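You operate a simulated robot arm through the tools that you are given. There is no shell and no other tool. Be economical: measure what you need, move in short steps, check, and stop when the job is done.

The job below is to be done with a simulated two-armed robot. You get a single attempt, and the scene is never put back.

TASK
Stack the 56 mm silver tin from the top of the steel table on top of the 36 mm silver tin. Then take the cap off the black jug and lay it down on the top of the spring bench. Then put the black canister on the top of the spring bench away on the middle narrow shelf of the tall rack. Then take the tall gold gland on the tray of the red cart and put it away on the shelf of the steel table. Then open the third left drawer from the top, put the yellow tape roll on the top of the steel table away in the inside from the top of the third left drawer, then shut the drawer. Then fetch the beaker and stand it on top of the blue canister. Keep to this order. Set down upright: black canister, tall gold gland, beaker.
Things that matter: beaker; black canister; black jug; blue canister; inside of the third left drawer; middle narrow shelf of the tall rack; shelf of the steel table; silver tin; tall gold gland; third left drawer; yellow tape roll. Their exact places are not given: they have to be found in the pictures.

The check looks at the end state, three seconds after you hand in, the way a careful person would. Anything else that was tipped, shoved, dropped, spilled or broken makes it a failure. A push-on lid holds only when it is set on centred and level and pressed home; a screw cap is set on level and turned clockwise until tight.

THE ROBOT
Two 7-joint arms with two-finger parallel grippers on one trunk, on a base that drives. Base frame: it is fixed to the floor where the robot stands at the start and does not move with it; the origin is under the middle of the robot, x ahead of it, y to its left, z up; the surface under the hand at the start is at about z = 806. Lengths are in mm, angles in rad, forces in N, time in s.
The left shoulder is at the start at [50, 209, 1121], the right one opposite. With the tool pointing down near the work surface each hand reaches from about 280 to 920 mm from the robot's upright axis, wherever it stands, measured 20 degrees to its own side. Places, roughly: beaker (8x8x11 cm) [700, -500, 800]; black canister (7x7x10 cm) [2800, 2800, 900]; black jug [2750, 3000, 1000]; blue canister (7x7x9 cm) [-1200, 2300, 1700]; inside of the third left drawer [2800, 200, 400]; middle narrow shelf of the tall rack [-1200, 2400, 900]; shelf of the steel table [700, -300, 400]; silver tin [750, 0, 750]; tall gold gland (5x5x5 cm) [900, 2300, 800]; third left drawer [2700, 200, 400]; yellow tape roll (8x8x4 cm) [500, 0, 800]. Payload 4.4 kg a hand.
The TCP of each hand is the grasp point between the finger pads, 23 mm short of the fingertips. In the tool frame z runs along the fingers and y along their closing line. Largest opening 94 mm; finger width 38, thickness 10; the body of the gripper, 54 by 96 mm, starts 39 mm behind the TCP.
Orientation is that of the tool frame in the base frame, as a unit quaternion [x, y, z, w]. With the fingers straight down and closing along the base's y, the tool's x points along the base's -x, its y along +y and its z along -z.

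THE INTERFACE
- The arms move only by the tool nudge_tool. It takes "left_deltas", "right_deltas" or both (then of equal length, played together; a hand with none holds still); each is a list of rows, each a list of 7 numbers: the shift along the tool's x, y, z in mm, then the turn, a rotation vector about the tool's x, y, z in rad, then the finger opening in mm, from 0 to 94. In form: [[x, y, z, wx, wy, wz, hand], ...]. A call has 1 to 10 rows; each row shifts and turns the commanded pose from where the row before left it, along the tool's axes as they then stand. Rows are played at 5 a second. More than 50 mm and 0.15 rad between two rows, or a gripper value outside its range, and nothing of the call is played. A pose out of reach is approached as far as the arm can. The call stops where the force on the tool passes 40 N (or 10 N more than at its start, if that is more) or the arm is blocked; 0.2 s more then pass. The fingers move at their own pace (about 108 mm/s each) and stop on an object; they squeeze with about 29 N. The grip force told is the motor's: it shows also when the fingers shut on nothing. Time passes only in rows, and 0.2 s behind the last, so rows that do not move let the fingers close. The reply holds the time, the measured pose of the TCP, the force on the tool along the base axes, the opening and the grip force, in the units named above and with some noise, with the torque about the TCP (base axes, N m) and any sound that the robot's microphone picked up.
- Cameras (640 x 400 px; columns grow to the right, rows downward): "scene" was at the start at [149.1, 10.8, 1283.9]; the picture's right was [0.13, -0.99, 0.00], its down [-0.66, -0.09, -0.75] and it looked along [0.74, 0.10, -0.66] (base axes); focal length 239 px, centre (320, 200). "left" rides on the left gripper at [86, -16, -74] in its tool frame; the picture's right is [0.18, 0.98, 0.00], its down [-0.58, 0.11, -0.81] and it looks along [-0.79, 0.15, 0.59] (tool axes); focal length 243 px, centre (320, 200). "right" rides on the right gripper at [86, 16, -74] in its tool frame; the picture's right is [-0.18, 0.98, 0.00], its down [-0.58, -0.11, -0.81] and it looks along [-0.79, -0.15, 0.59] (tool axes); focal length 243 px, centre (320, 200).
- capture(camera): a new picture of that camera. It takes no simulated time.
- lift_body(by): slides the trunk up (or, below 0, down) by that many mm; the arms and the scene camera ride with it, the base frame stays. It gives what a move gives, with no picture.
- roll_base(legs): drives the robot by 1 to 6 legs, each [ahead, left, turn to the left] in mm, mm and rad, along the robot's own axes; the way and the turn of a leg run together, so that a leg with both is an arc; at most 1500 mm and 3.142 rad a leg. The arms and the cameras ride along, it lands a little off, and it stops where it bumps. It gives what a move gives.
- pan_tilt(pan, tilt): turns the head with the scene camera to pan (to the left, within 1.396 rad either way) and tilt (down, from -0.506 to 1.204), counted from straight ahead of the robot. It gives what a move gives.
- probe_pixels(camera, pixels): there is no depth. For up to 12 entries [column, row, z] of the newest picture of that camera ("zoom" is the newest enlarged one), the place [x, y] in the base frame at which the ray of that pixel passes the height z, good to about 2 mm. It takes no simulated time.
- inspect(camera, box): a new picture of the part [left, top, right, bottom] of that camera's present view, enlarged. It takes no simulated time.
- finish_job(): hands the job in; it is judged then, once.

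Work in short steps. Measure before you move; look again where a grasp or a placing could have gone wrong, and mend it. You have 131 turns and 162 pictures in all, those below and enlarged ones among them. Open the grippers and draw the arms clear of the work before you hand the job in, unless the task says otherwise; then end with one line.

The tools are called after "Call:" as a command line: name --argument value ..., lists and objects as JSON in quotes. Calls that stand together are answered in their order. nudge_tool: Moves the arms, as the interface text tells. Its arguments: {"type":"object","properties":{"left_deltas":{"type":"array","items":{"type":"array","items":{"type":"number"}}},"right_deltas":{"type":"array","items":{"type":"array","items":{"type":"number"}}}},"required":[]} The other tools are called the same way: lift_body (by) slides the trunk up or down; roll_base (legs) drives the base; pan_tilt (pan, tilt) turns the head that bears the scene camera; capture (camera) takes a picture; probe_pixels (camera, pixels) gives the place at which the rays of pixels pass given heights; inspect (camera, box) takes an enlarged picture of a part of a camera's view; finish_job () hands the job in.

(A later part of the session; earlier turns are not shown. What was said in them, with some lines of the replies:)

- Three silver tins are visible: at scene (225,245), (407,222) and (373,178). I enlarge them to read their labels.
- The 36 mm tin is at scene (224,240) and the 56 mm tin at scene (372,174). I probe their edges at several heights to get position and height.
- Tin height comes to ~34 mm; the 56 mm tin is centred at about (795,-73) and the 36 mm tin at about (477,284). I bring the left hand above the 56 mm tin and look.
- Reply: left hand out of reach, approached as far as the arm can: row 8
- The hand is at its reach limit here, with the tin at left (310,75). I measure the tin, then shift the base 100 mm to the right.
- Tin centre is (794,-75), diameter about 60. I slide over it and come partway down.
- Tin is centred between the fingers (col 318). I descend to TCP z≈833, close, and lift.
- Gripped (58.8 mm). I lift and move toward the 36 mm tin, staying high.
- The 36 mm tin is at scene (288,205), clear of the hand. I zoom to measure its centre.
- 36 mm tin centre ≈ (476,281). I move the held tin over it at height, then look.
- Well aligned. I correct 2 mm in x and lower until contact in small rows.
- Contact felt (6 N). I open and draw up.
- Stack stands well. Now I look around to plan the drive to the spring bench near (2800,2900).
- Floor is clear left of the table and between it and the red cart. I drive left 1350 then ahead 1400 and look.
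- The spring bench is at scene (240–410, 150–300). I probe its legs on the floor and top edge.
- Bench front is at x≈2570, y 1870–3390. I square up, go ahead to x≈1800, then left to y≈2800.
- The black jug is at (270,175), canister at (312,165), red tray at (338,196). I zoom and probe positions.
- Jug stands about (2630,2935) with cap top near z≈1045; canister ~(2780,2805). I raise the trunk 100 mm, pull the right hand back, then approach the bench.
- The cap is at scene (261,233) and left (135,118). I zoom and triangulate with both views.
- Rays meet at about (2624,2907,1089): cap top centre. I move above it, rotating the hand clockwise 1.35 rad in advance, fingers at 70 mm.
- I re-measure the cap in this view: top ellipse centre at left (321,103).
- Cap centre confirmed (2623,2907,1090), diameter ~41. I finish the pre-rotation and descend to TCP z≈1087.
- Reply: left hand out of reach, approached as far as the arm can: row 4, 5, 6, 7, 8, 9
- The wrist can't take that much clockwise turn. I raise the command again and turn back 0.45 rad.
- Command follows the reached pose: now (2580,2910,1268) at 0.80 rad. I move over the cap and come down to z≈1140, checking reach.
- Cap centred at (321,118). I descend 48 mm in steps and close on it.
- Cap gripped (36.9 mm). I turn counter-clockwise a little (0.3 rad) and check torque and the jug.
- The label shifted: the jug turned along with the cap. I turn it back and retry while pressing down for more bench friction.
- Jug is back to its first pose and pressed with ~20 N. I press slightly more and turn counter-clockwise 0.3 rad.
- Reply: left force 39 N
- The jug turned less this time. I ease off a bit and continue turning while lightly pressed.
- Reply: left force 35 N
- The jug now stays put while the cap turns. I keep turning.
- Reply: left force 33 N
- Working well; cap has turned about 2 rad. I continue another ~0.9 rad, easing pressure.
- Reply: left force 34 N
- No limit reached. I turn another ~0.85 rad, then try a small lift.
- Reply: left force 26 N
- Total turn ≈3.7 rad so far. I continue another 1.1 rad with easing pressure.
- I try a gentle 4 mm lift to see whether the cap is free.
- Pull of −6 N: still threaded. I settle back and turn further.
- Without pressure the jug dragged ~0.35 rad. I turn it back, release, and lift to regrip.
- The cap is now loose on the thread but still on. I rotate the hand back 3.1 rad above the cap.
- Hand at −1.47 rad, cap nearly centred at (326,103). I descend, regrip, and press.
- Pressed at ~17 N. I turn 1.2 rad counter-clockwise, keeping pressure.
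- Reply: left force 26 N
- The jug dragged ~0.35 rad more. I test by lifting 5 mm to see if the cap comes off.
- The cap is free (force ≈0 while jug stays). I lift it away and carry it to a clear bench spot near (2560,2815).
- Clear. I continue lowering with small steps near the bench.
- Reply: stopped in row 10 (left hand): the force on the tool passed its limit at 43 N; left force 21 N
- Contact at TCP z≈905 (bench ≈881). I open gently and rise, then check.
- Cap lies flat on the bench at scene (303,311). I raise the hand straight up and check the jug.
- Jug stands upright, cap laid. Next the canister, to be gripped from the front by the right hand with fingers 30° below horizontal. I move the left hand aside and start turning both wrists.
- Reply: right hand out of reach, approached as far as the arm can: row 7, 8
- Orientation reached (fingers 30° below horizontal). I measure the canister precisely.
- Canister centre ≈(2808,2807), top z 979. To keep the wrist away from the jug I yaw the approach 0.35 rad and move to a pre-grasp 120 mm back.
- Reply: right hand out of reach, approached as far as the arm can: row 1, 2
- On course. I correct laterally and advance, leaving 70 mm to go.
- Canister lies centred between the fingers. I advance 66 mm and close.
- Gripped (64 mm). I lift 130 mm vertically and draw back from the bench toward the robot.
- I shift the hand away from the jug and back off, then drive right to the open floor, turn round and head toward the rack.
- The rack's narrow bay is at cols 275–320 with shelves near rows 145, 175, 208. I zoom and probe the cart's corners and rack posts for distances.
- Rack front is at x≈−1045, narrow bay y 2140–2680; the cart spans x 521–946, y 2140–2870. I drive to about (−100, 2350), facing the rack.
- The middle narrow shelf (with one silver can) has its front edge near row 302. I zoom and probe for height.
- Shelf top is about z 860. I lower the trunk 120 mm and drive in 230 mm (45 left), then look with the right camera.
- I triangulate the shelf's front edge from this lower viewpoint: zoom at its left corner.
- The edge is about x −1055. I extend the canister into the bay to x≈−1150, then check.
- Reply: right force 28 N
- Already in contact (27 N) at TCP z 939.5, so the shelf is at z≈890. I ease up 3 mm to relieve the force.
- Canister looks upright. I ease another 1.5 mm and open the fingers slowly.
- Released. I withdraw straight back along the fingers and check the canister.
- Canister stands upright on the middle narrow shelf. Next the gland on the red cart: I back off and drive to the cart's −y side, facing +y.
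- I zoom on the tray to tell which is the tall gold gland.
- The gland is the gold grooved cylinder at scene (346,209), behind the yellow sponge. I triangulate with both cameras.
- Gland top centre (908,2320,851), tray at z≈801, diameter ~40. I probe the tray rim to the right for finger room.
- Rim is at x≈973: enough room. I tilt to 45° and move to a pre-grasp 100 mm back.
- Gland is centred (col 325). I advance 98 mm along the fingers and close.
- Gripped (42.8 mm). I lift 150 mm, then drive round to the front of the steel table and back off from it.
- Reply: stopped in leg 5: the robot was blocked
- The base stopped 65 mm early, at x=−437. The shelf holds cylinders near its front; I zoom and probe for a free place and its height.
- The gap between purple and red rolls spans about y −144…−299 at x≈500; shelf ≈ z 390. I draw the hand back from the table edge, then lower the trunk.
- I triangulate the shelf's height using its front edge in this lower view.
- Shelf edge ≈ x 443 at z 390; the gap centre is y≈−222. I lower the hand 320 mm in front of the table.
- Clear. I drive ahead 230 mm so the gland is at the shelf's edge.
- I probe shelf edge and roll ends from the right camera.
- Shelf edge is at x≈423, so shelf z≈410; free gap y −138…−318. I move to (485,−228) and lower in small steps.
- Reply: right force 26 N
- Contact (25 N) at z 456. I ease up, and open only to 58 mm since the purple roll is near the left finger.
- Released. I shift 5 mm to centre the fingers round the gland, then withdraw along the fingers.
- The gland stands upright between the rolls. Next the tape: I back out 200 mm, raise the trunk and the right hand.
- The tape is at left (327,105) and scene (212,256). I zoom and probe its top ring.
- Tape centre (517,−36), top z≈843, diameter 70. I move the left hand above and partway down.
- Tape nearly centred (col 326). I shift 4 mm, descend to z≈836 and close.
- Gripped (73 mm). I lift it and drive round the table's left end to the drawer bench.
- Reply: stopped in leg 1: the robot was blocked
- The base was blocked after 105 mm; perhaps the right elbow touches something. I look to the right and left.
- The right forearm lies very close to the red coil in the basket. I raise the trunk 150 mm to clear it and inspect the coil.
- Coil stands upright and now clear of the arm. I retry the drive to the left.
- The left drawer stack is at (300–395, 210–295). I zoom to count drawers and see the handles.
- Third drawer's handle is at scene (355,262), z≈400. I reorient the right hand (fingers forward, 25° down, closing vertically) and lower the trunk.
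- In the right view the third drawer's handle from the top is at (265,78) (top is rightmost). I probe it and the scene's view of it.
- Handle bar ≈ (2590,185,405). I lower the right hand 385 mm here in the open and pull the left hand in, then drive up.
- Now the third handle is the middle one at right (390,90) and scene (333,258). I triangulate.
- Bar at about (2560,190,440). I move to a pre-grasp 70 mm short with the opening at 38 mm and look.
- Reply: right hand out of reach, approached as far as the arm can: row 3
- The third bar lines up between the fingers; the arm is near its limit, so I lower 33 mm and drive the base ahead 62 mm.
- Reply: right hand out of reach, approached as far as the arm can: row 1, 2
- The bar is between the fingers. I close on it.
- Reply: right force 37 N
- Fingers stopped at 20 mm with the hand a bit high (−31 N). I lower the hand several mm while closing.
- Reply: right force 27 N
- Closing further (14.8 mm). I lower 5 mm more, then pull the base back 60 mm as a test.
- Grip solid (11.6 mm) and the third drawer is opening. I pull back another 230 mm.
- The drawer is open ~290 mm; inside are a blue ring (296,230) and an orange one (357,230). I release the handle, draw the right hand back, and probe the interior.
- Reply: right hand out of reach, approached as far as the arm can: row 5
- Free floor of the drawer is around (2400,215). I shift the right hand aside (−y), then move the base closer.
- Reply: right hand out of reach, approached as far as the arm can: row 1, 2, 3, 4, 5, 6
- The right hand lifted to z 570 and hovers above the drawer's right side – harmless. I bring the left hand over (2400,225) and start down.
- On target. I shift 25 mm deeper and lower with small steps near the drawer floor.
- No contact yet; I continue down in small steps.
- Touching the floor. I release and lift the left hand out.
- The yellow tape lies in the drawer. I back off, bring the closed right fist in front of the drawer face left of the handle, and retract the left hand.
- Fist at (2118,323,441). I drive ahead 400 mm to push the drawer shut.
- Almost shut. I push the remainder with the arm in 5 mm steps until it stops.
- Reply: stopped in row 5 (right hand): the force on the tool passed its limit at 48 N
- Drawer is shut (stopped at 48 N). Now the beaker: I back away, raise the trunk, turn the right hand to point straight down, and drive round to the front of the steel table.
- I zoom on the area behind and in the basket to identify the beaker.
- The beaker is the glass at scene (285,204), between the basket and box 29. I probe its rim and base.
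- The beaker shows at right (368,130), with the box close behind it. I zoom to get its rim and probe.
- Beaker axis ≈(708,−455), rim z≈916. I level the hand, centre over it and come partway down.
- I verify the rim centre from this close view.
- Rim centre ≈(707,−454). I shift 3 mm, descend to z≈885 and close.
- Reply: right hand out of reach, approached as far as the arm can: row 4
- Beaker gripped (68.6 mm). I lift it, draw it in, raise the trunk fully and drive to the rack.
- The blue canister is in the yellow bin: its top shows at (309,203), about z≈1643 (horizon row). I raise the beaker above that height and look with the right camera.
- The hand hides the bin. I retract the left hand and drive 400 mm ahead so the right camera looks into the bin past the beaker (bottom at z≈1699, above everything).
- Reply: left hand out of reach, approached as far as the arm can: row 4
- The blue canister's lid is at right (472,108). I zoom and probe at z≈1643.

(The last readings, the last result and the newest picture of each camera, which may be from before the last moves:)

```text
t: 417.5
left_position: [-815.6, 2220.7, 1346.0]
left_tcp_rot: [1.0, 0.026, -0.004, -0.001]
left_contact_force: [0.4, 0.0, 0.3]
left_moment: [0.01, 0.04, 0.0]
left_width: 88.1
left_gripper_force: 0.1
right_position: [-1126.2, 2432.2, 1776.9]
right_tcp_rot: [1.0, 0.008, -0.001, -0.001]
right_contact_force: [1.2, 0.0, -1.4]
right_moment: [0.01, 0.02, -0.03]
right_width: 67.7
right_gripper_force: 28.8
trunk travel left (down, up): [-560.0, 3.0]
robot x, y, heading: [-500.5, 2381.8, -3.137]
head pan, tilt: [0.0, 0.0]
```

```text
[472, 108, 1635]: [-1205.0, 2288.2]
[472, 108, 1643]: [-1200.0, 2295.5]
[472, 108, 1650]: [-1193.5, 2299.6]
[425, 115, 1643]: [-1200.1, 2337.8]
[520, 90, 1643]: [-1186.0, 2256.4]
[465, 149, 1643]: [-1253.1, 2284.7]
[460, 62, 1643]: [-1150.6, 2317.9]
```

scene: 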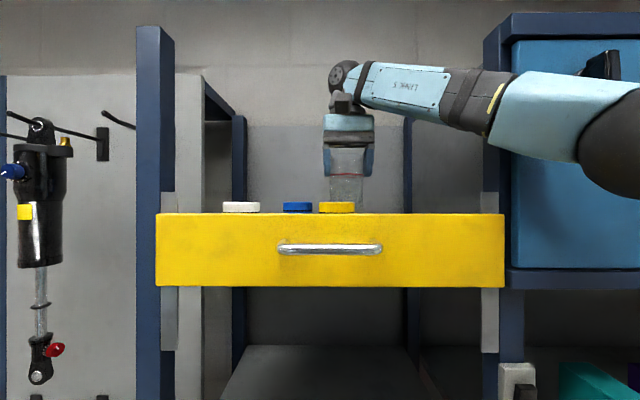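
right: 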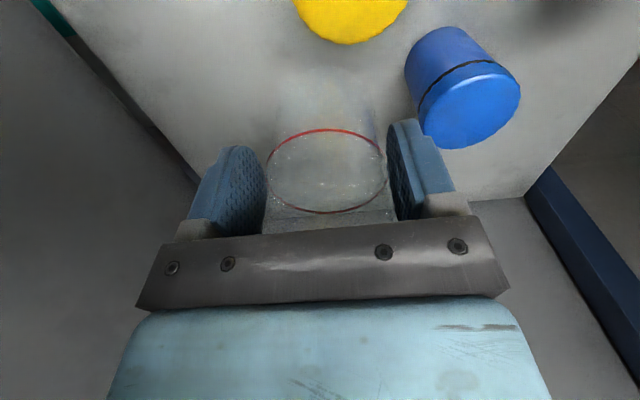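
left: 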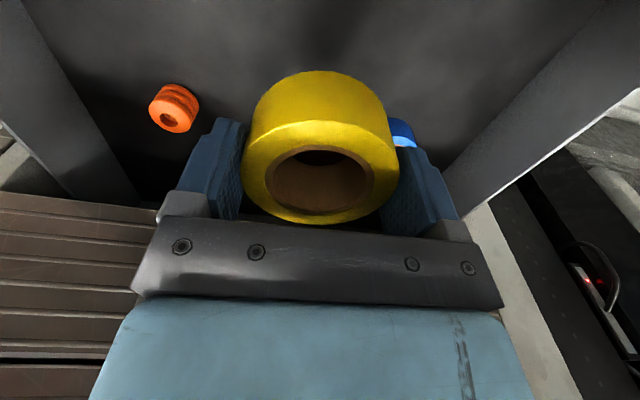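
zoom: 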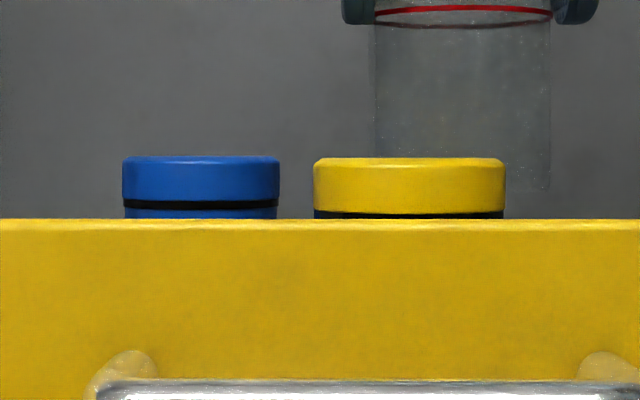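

Comparing rows, the beaker's bottom (row 208, nearer) is ~12 mm below the canister's top, so that top is near z≈1710. I raise the hand 45 mm and probe again.

Call:
probe_pixels --camera "right" --pixels '[[471.7, 110.6, 1705], [471.7, 110.6, 1710], [471.7, 110.6, 1715], [424, 115, 1710], [520, 92, 1710]]'

Call:
probe_pixels --camera "scene" --pixels '[[297.7, 230, 1600], [297.7, 260, 1600], [297.7, 201.7, 1710], [297.7, 201.7, 1705]]'

Call:
nudge_tool --right_deltas '[[0, 0, -25, 0, 0, 0, 50], [0, 0, -20, 0, 0, 0, 50], [0, 0, 0, 0, 0, 0, 50]]'

Call:
capture --camera "right"

```text
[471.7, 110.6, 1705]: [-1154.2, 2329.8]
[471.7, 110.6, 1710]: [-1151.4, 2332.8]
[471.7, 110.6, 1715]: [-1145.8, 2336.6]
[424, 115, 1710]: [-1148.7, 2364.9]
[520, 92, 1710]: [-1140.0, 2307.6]
```

```text
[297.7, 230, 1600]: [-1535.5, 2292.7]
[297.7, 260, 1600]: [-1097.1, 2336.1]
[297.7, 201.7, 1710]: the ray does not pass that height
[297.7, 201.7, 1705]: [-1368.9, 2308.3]
```

```text
t: 418.3
left_position: [-816.4, 2223.0, 1344.8]
left_tcp_rot: [1.0, 0.027, -0.003, -0.002]
left_contact_force: [-0.6, 0.0, -0.5]
left_moment: [0.0, -0.02, 0.02]
left_width: 88.2
left_gripper_force: 0.0
right_position: [-1128.2, 2433.6, 1820.2]
right_tcp_rot: [1.0, 0.008, 0.001, 0.0]
right_contact_force: [-0.1, 1.2, -0.8]
right_moment: [-0.01, -0.01, -0.01]
right_width: 67.7
right_gripper_force: 28.7
trunk travel left (down, up): [-560.0, 3.0]
robot x, y, heading: [-501.2, 2384.4, -3.131]
head pan, tilt: [0.0, 0.0]
```

```text
20 pictures are left
```

right: 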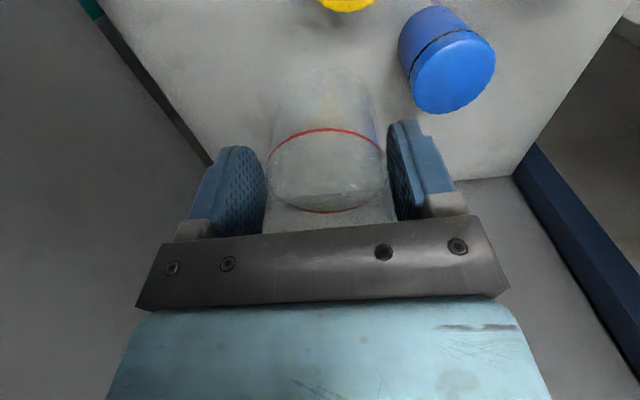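

Camera height resolves to 1710, so the canister's top is z≈1707 at (−1153,2332). I move the beaker above it and check from both cameras.

Call:
probe_pixels --camera "right" --pixels '[[454, 71, 1707], [411, 75, 1707], [496, 60, 1707]]'

Call:
nudge_tool --right_deltas '[[-7.9, 33.7, 0, 0, 0, 0, 50], [-7.9, 33.7, 0, 0, 0, 0, 50], [-7.8, 33.7, 0, 0, 0, 0, 50], [0, 0, 0, 0, 0, 0, 50], [0, 0, 0, 0, 0, 0, 50]]'

Call:
inspect --camera "right" --box '[220, 0, 440, 220]'

Call:
inspect --camera "scene" --box '[240, 120, 380, 240]'

```text
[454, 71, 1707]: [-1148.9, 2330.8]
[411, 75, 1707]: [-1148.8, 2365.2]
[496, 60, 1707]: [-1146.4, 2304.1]
```

```text
t: 419.5
left_position: [-815.5, 2221.7, 1344.8]
left_tcp_rot: [1.0, 0.027, -0.004, 0.0]
left_contact_force: [-0.2, -0.7, -0.1]
left_moment: [-0.01, 0.02, 0.0]
left_width: 87.9
left_gripper_force: 0.1
right_position: [-1127.7, 2349.1, 1799.4]
right_tcp_rot: [1.0, 0.008, -0.001, 0.001]
right_contact_force: [-0.3, -0.4, -1.0]
right_moment: [0.04, -0.03, -0.04]
right_width: 67.6
right_gripper_force: 29.2
right hand out of reach, approached as far as the arm can: row 1, 2, 3
trunk travel left (down, up): [-560.0, 3.0]
robot x, y, heading: [-498.7, 2383.3, -3.134]
head pan, tilt: [0.0, 0.0]
```

```text
1.82 times, centred on (330, 110) of right
```

zoom: 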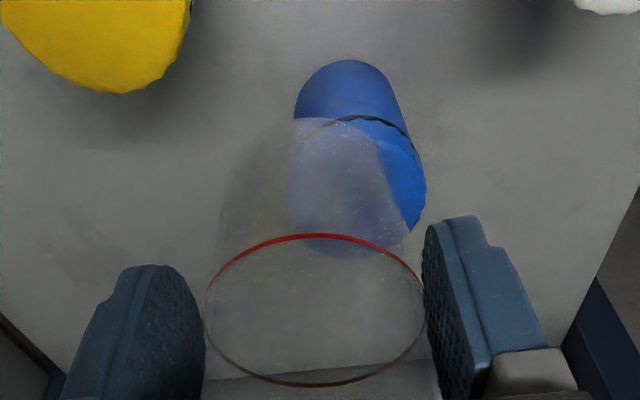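

```text
3.33 times, centred on (310, 180) of scene
```

zoom: 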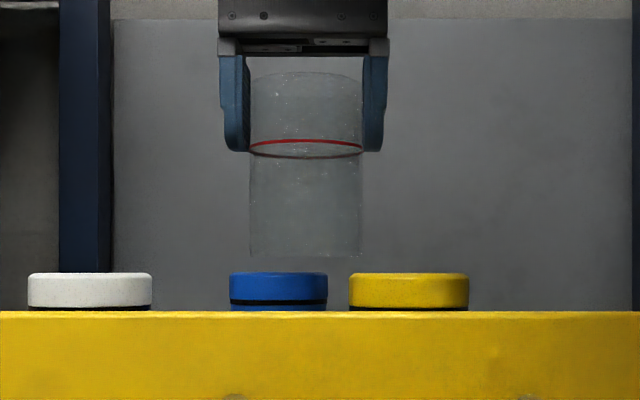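

The arm is at its reach limit here, 17 mm off in y and 21 mm in x. I correct with the base: 21 ahead, 17 left.

Call:
roll_base --legs '[[21, 17, 0]]'

Call:
inspect --camera "right" --box '[220, 0, 440, 220]'

Call:
inspect --camera "scene" --box '[240, 120, 380, 240]'

```text
t: 420.4
left_position: [-831.2, 2209.1, 1347.3]
left_tcp_rot: [1.0, 0.026, -0.006, 0.0]
left_contact_force: [0.2, 0.4, -0.4]
left_moment: [0.0, 0.07, 0.02]
left_width: 88.1
left_gripper_force: 0.0
right_position: [-1141.3, 2340.2, 1803.3]
right_tcp_rot: [1.0, 0.009, -0.004, 0.003]
right_contact_force: [0.6, 2.1, -0.9]
right_moment: [-0.03, 0.07, -0.04]
right_width: 67.9
right_gripper_force: 29.5
trunk travel left (down, up): [-560.0, 3.0]
robot x, y, heading: [-522.5, 2366.4, -3.134]
head pan, tilt: [0.0, 0.0]
```

```text
1.82 times, centred on (330, 110) of right
```

zoom: 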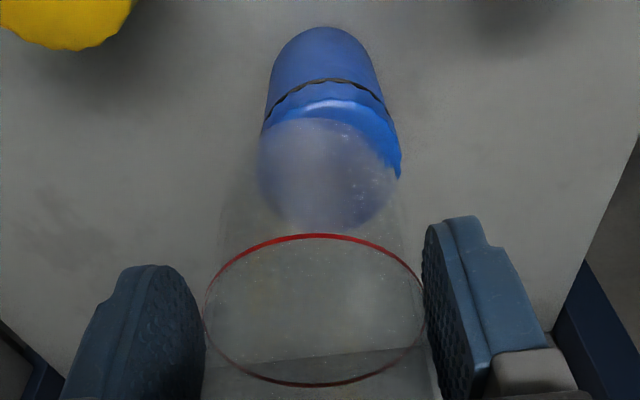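

```text
3.33 times, centred on (310, 180) of scene
```

zoom: 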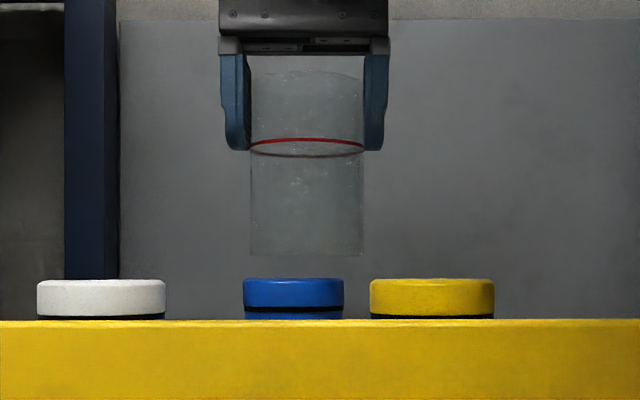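

In the scene view the beaker sits ~8 mm right of the canister's centre. I shift 8 mm and lower a little (also better for reach), then re-measure.

Call:
nudge_tool --right_deltas '[[0, 0, 3, 0, 0, 0, 50], [0, 4, 2, 0, 0, 0, 50], [0, 4, 0, 0, 0, 0, 50], [0, 0, 0, 0, 0, 0, 50]]'

Call:
capture --camera "right"

Call:
probe_pixels --camera "right" --pixels '[[330, 90, 1707], [335, 95, 1707], [335, 125, 1707], [335, 60, 1707], [297, 90, 1707], [374, 90, 1707]]'

Call:
inspect --camera "scene" --box '[240, 120, 380, 240]'

```text
t: 421.4
left_position: [-837.4, 2204.3, 1344.6]
left_tcp_rot: [1.0, 0.027, -0.004, -0.002]
left_contact_force: [-0.2, -1.0, -0.3]
left_moment: [-0.01, -0.01, 0.06]
left_width: 87.9
left_gripper_force: 0.1
right_position: [-1147.9, 2325.1, 1794.3]
right_tcp_rot: [1.0, 0.007, -0.001, 0.001]
right_contact_force: [0.2, -0.7, -1.6]
right_moment: [0.02, -0.03, -0.03]
right_width: 67.7
right_gripper_force: 28.4
trunk travel left (down, up): [-560.0, 3.0]
robot x, y, heading: [-521.7, 2366.6, -3.137]
head pan, tilt: [0.0, 0.0]
```

```text
15 pictures are left
```

right: 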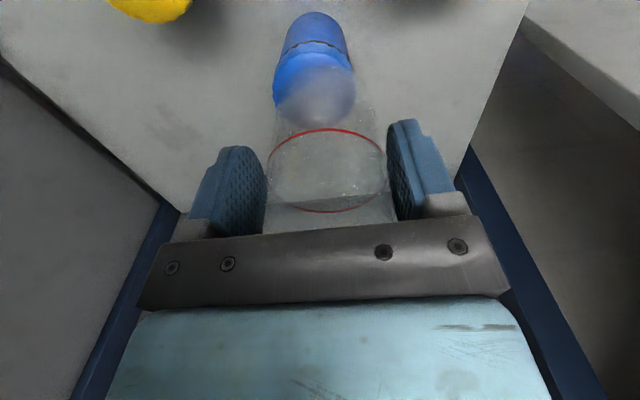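

```text
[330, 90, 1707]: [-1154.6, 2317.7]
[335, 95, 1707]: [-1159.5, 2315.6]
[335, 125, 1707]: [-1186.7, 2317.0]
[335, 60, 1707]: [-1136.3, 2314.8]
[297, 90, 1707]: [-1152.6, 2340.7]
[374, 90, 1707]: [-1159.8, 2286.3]
```

```text
3.33 times, centred on (310, 180) of scene
```

zoom: 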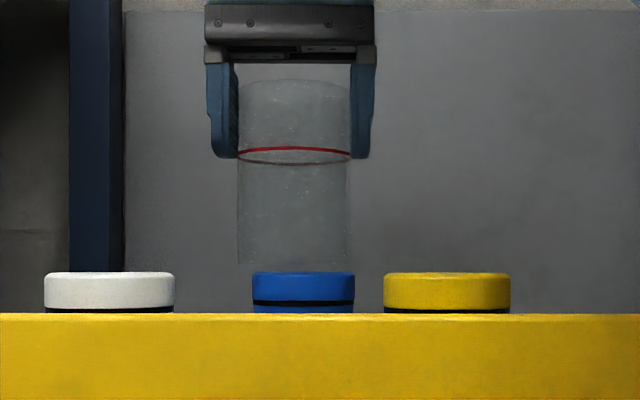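

Beaker is now ~5 mm too far −y; x is within ~2 mm. I correct 5 mm and lower gently to contact.

Call:
nudge_tool --right_deltas '[[-1, -5, 1, 0, 0, 0, 50], [-1, 0, 2, 0, 0, 0, 50], [0, 0, 2, 0, 0, 0, 50], [0, 0, 1, 0, 0, 0, 50], [0, 0, 1, 0, 0, 0, 50], [0, 0, 0, 0, 0, 0, 50]]'

Call:
inspect --camera "scene" --box '[240, 120, 380, 240]'

Call:
inspect --camera "right" --box '[220, 0, 440, 220]'

```text
t: 422.8
left_position: [-835.0, 2205.1, 1345.5]
left_tcp_rot: [1.0, 0.027, -0.005, -0.002]
left_contact_force: [-0.1, 0.5, 0.2]
left_moment: [-0.02, -0.03, -0.02]
left_width: 88.0
left_gripper_force: 0.0
right_position: [-1146.8, 2331.3, 1790.7]
right_tcp_rot: [1.0, 0.008, -0.004, 0.0]
right_contact_force: [-5.5, -1.6, 21.3]
right_moment: [-0.09, 0.65, 0.02]
right_width: 67.4
right_gripper_force: 28.9
trunk travel left (down, up): [-560.0, 3.0]
robot x, y, heading: [-522.0, 2367.4, -3.132]
head pan, tilt: [0.0, 0.0]
```

```text
3.33 times, centred on (310, 180) of scene
```

zoom: 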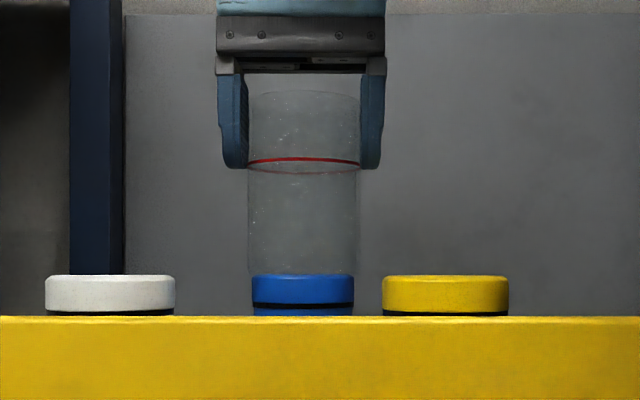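

```text
1.82 times, centred on (330, 110) of right
```

zoom: 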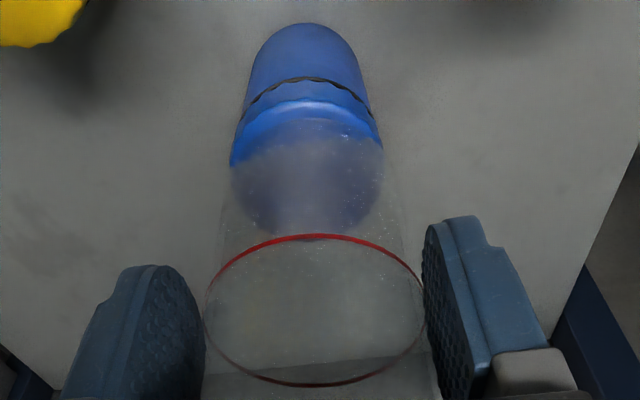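

Contact felt (21 N). Side to side it is centred, but the right view shows the base ~9 mm too far forward on the lid. I lift 5 mm, shift 9 mm back, and lower again.

Call:
nudge_tool --right_deltas '[[0, 0, -5, 0, 0, 0, 50], [0, 0, -3, 0, 0, 0, 50], [5, 0, 0, 0, 0, 0, 50], [5, 0, 0, 0, 0, 0, 50], [0, 0, 0, 0, 0, 0, 50], [0, 0, 3, 0, 0, 0, 50], [0, 0, 2, 0, 0, 0, 50], [0, 0, 1, 0, 0, 0, 50], [0, 0, 1, 0, 0, 0, 50], [0, 0, 0, 0, 0, 0, 50]]'

Call:
inspect --camera "right" --box '[220, 0, 440, 220]'

Call:
inspect --camera "scene" --box '[240, 120, 380, 240]'

```text
t: 424.9
left_position: [-833.3, 2205.9, 1345.6]
left_tcp_rot: [1.0, 0.026, -0.004, -0.002]
left_contact_force: [0.6, -0.4, 0.7]
left_moment: [-0.01, 0.02, -0.03]
left_width: 87.9
left_gripper_force: 0.1
right_position: [-1138.9, 2330.8, 1789.4]
right_tcp_rot: [1.0, 0.008, -0.002, 0.001]
right_contact_force: [-3.2, 0.0, 10.6]
right_moment: [0.1, 0.47, 0.04]
right_width: 67.7
right_gripper_force: 29.2
trunk travel left (down, up): [-560.0, 3.0]
robot x, y, heading: [-521.5, 2366.2, -3.138]
head pan, tilt: [0.0, 0.0]
```

```text
1.82 times, centred on (330, 110) of right
```

zoom: 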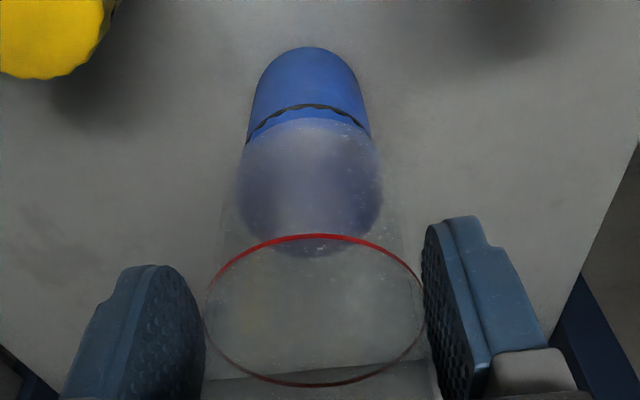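

```text
3.33 times, centred on (310, 180) of scene
```

zoom: 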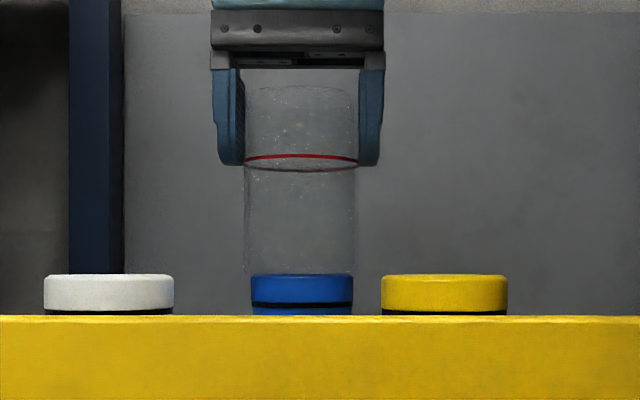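

The base now matches the lid on all sides. I ease 1 mm and open the fingers slowly.

Call:
nudge_tool --right_deltas '[[0, 0, -0.8, 0, 0, 0, 50], [0, 0, 0, 0, 0, 0, 66], [0, 0, 0, 0, 0, 0, 70], [0, 0, 0, 0, 0, 0, 78], [0, 0, 0, 0, 0, 0, 94], [0, 0, 0, 0, 0, 0, 94]]'

Call:
inspect --camera "scene" --box '[240, 120, 380, 240]'

Call:
inspect --camera "right" --box '[180, 0, 460, 260]'

```text
t: 426.4
left_position: [-836.2, 2205.5, 1346.0]
left_tcp_rot: [1.0, 0.027, -0.004, -0.002]
left_contact_force: [-0.9, 0.6, -0.3]
left_moment: [0.03, 0.0, 0.0]
left_width: 87.7
left_gripper_force: 0.1
right_position: [-1140.2, 2331.2, 1789.3]
right_tcp_rot: [1.0, 0.008, -0.002, 0.001]
right_contact_force: [0.3, -0.1, 0.4]
right_moment: [0.01, 0.01, -0.03]
right_width: 94.0
right_gripper_force: 0.1
trunk travel left (down, up): [-560.0, 3.0]
robot x, y, heading: [-521.6, 2364.9, -3.131]
head pan, tilt: [0.0, 0.0]
```

```text
3.33 times, centred on (310, 180) of scene
```

zoom: 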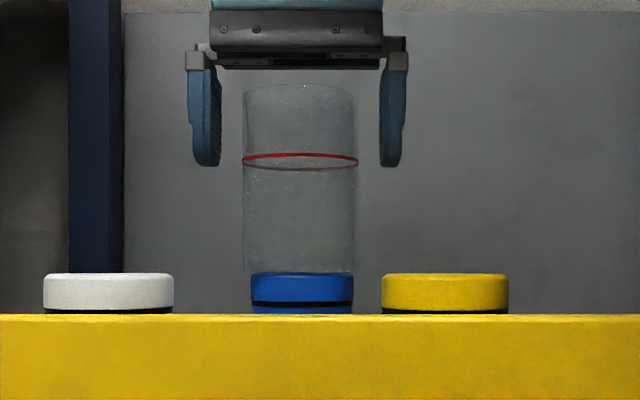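

```text
1.54 times, centred on (320, 130) of right
```

zoom: 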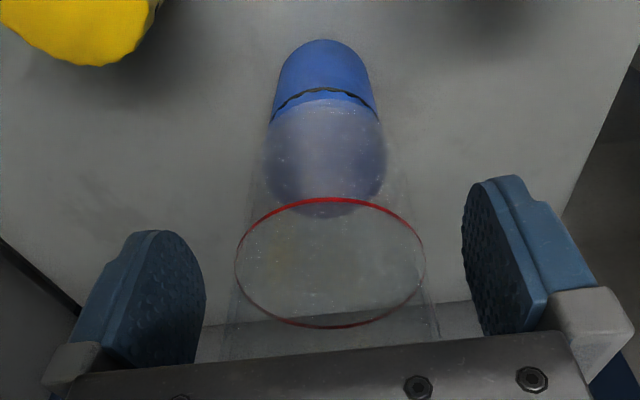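

The beaker stands free. I withdraw the hand straight back over the rim, rising slightly, then back the base away and check.

Call:
nudge_tool --right_deltas '[[10, 0, -3, 0, 0, 0, 94], [20, 0, -3, 0, 0, 0, 94], [25, 0, -3, 0, 0, 0, 94], [25, 0, -3, 0, 0, 0, 94], [30, 0, -3, 0, 0, 0, 94], [30, 0, 0, 0, 0, 0, 94]]'

Call:
roll_base --legs '[[-350, 0, 0]]'

Call:
capture --camera "scene"

Call:
inspect --camera "scene" --box '[240, 130, 410, 250]'

```text
t: 427.8
left_position: [-833.8, 2204.9, 1345.1]
left_tcp_rot: [1.0, 0.027, -0.004, -0.003]
left_contact_force: [0.4, 0.3, 0.1]
left_moment: [-0.01, 0.02, -0.03]
left_width: 88.0
left_gripper_force: 0.0
right_position: [-997.6, 2333.6, 1805.0]
right_tcp_rot: [1.0, 0.008, -0.002, 0.0]
right_contact_force: [0.5, 0.0, -0.5]
right_moment: [0.0, -0.02, 0.0]
right_width: 93.9
right_gripper_force: 0.2
trunk travel left (down, up): [-560.0, 3.0]
robot x, y, heading: [-522.5, 2364.7, -3.136]
head pan, tilt: [0.0, 0.0]
```

```text
t: 430.0
left_position: [-489.9, 2207.4, 1345.7]
left_tcp_rot: [1.0, 0.029, -0.003, -0.002]
left_contact_force: [0.0, -0.6, -0.4]
left_moment: [-0.02, -0.02, 0.02]
left_width: 88.3
left_gripper_force: 0.0
right_position: [-654.9, 2335.5, 1803.1]
right_tcp_rot: [1.0, 0.01, -0.001, 0.001]
right_contact_force: [-0.8, -0.1, 0.0]
right_moment: [0.01, -0.04, 0.02]
right_width: 94.0
right_gripper_force: 0.0
trunk travel left (down, up): [-560.0, 3.0]
robot x, y, heading: [-175.8, 2368.5, -3.13]
head pan, tilt: [0.0, 0.0]
```

```text
7 pictures are left
```

scene: 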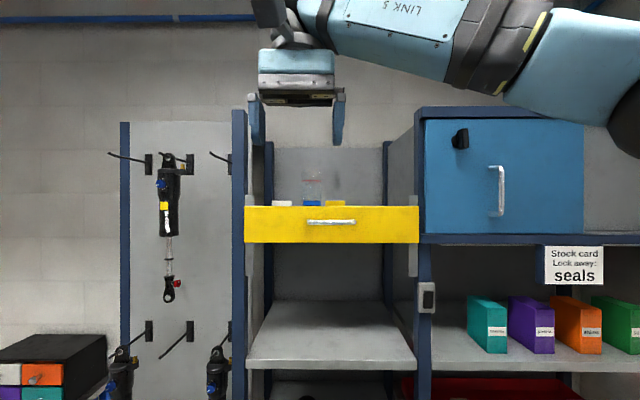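

```text
3.33 times, centred on (325, 190) of scene
5 turns are left
```

zoom: 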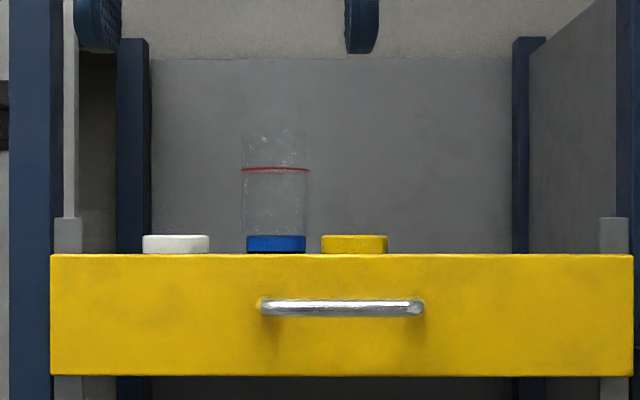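

The beaker stands upright and centred on the blue canister. Both grippers are open and clear of the work, so I hand in the job.

Call:
finish_job

```text
The job is handed in.
```

All six steps were done in the order asked and the job is handed in; the black jug stands upright but turned by about 40° in place while I unscrewed its cap, and I did not turn it back.
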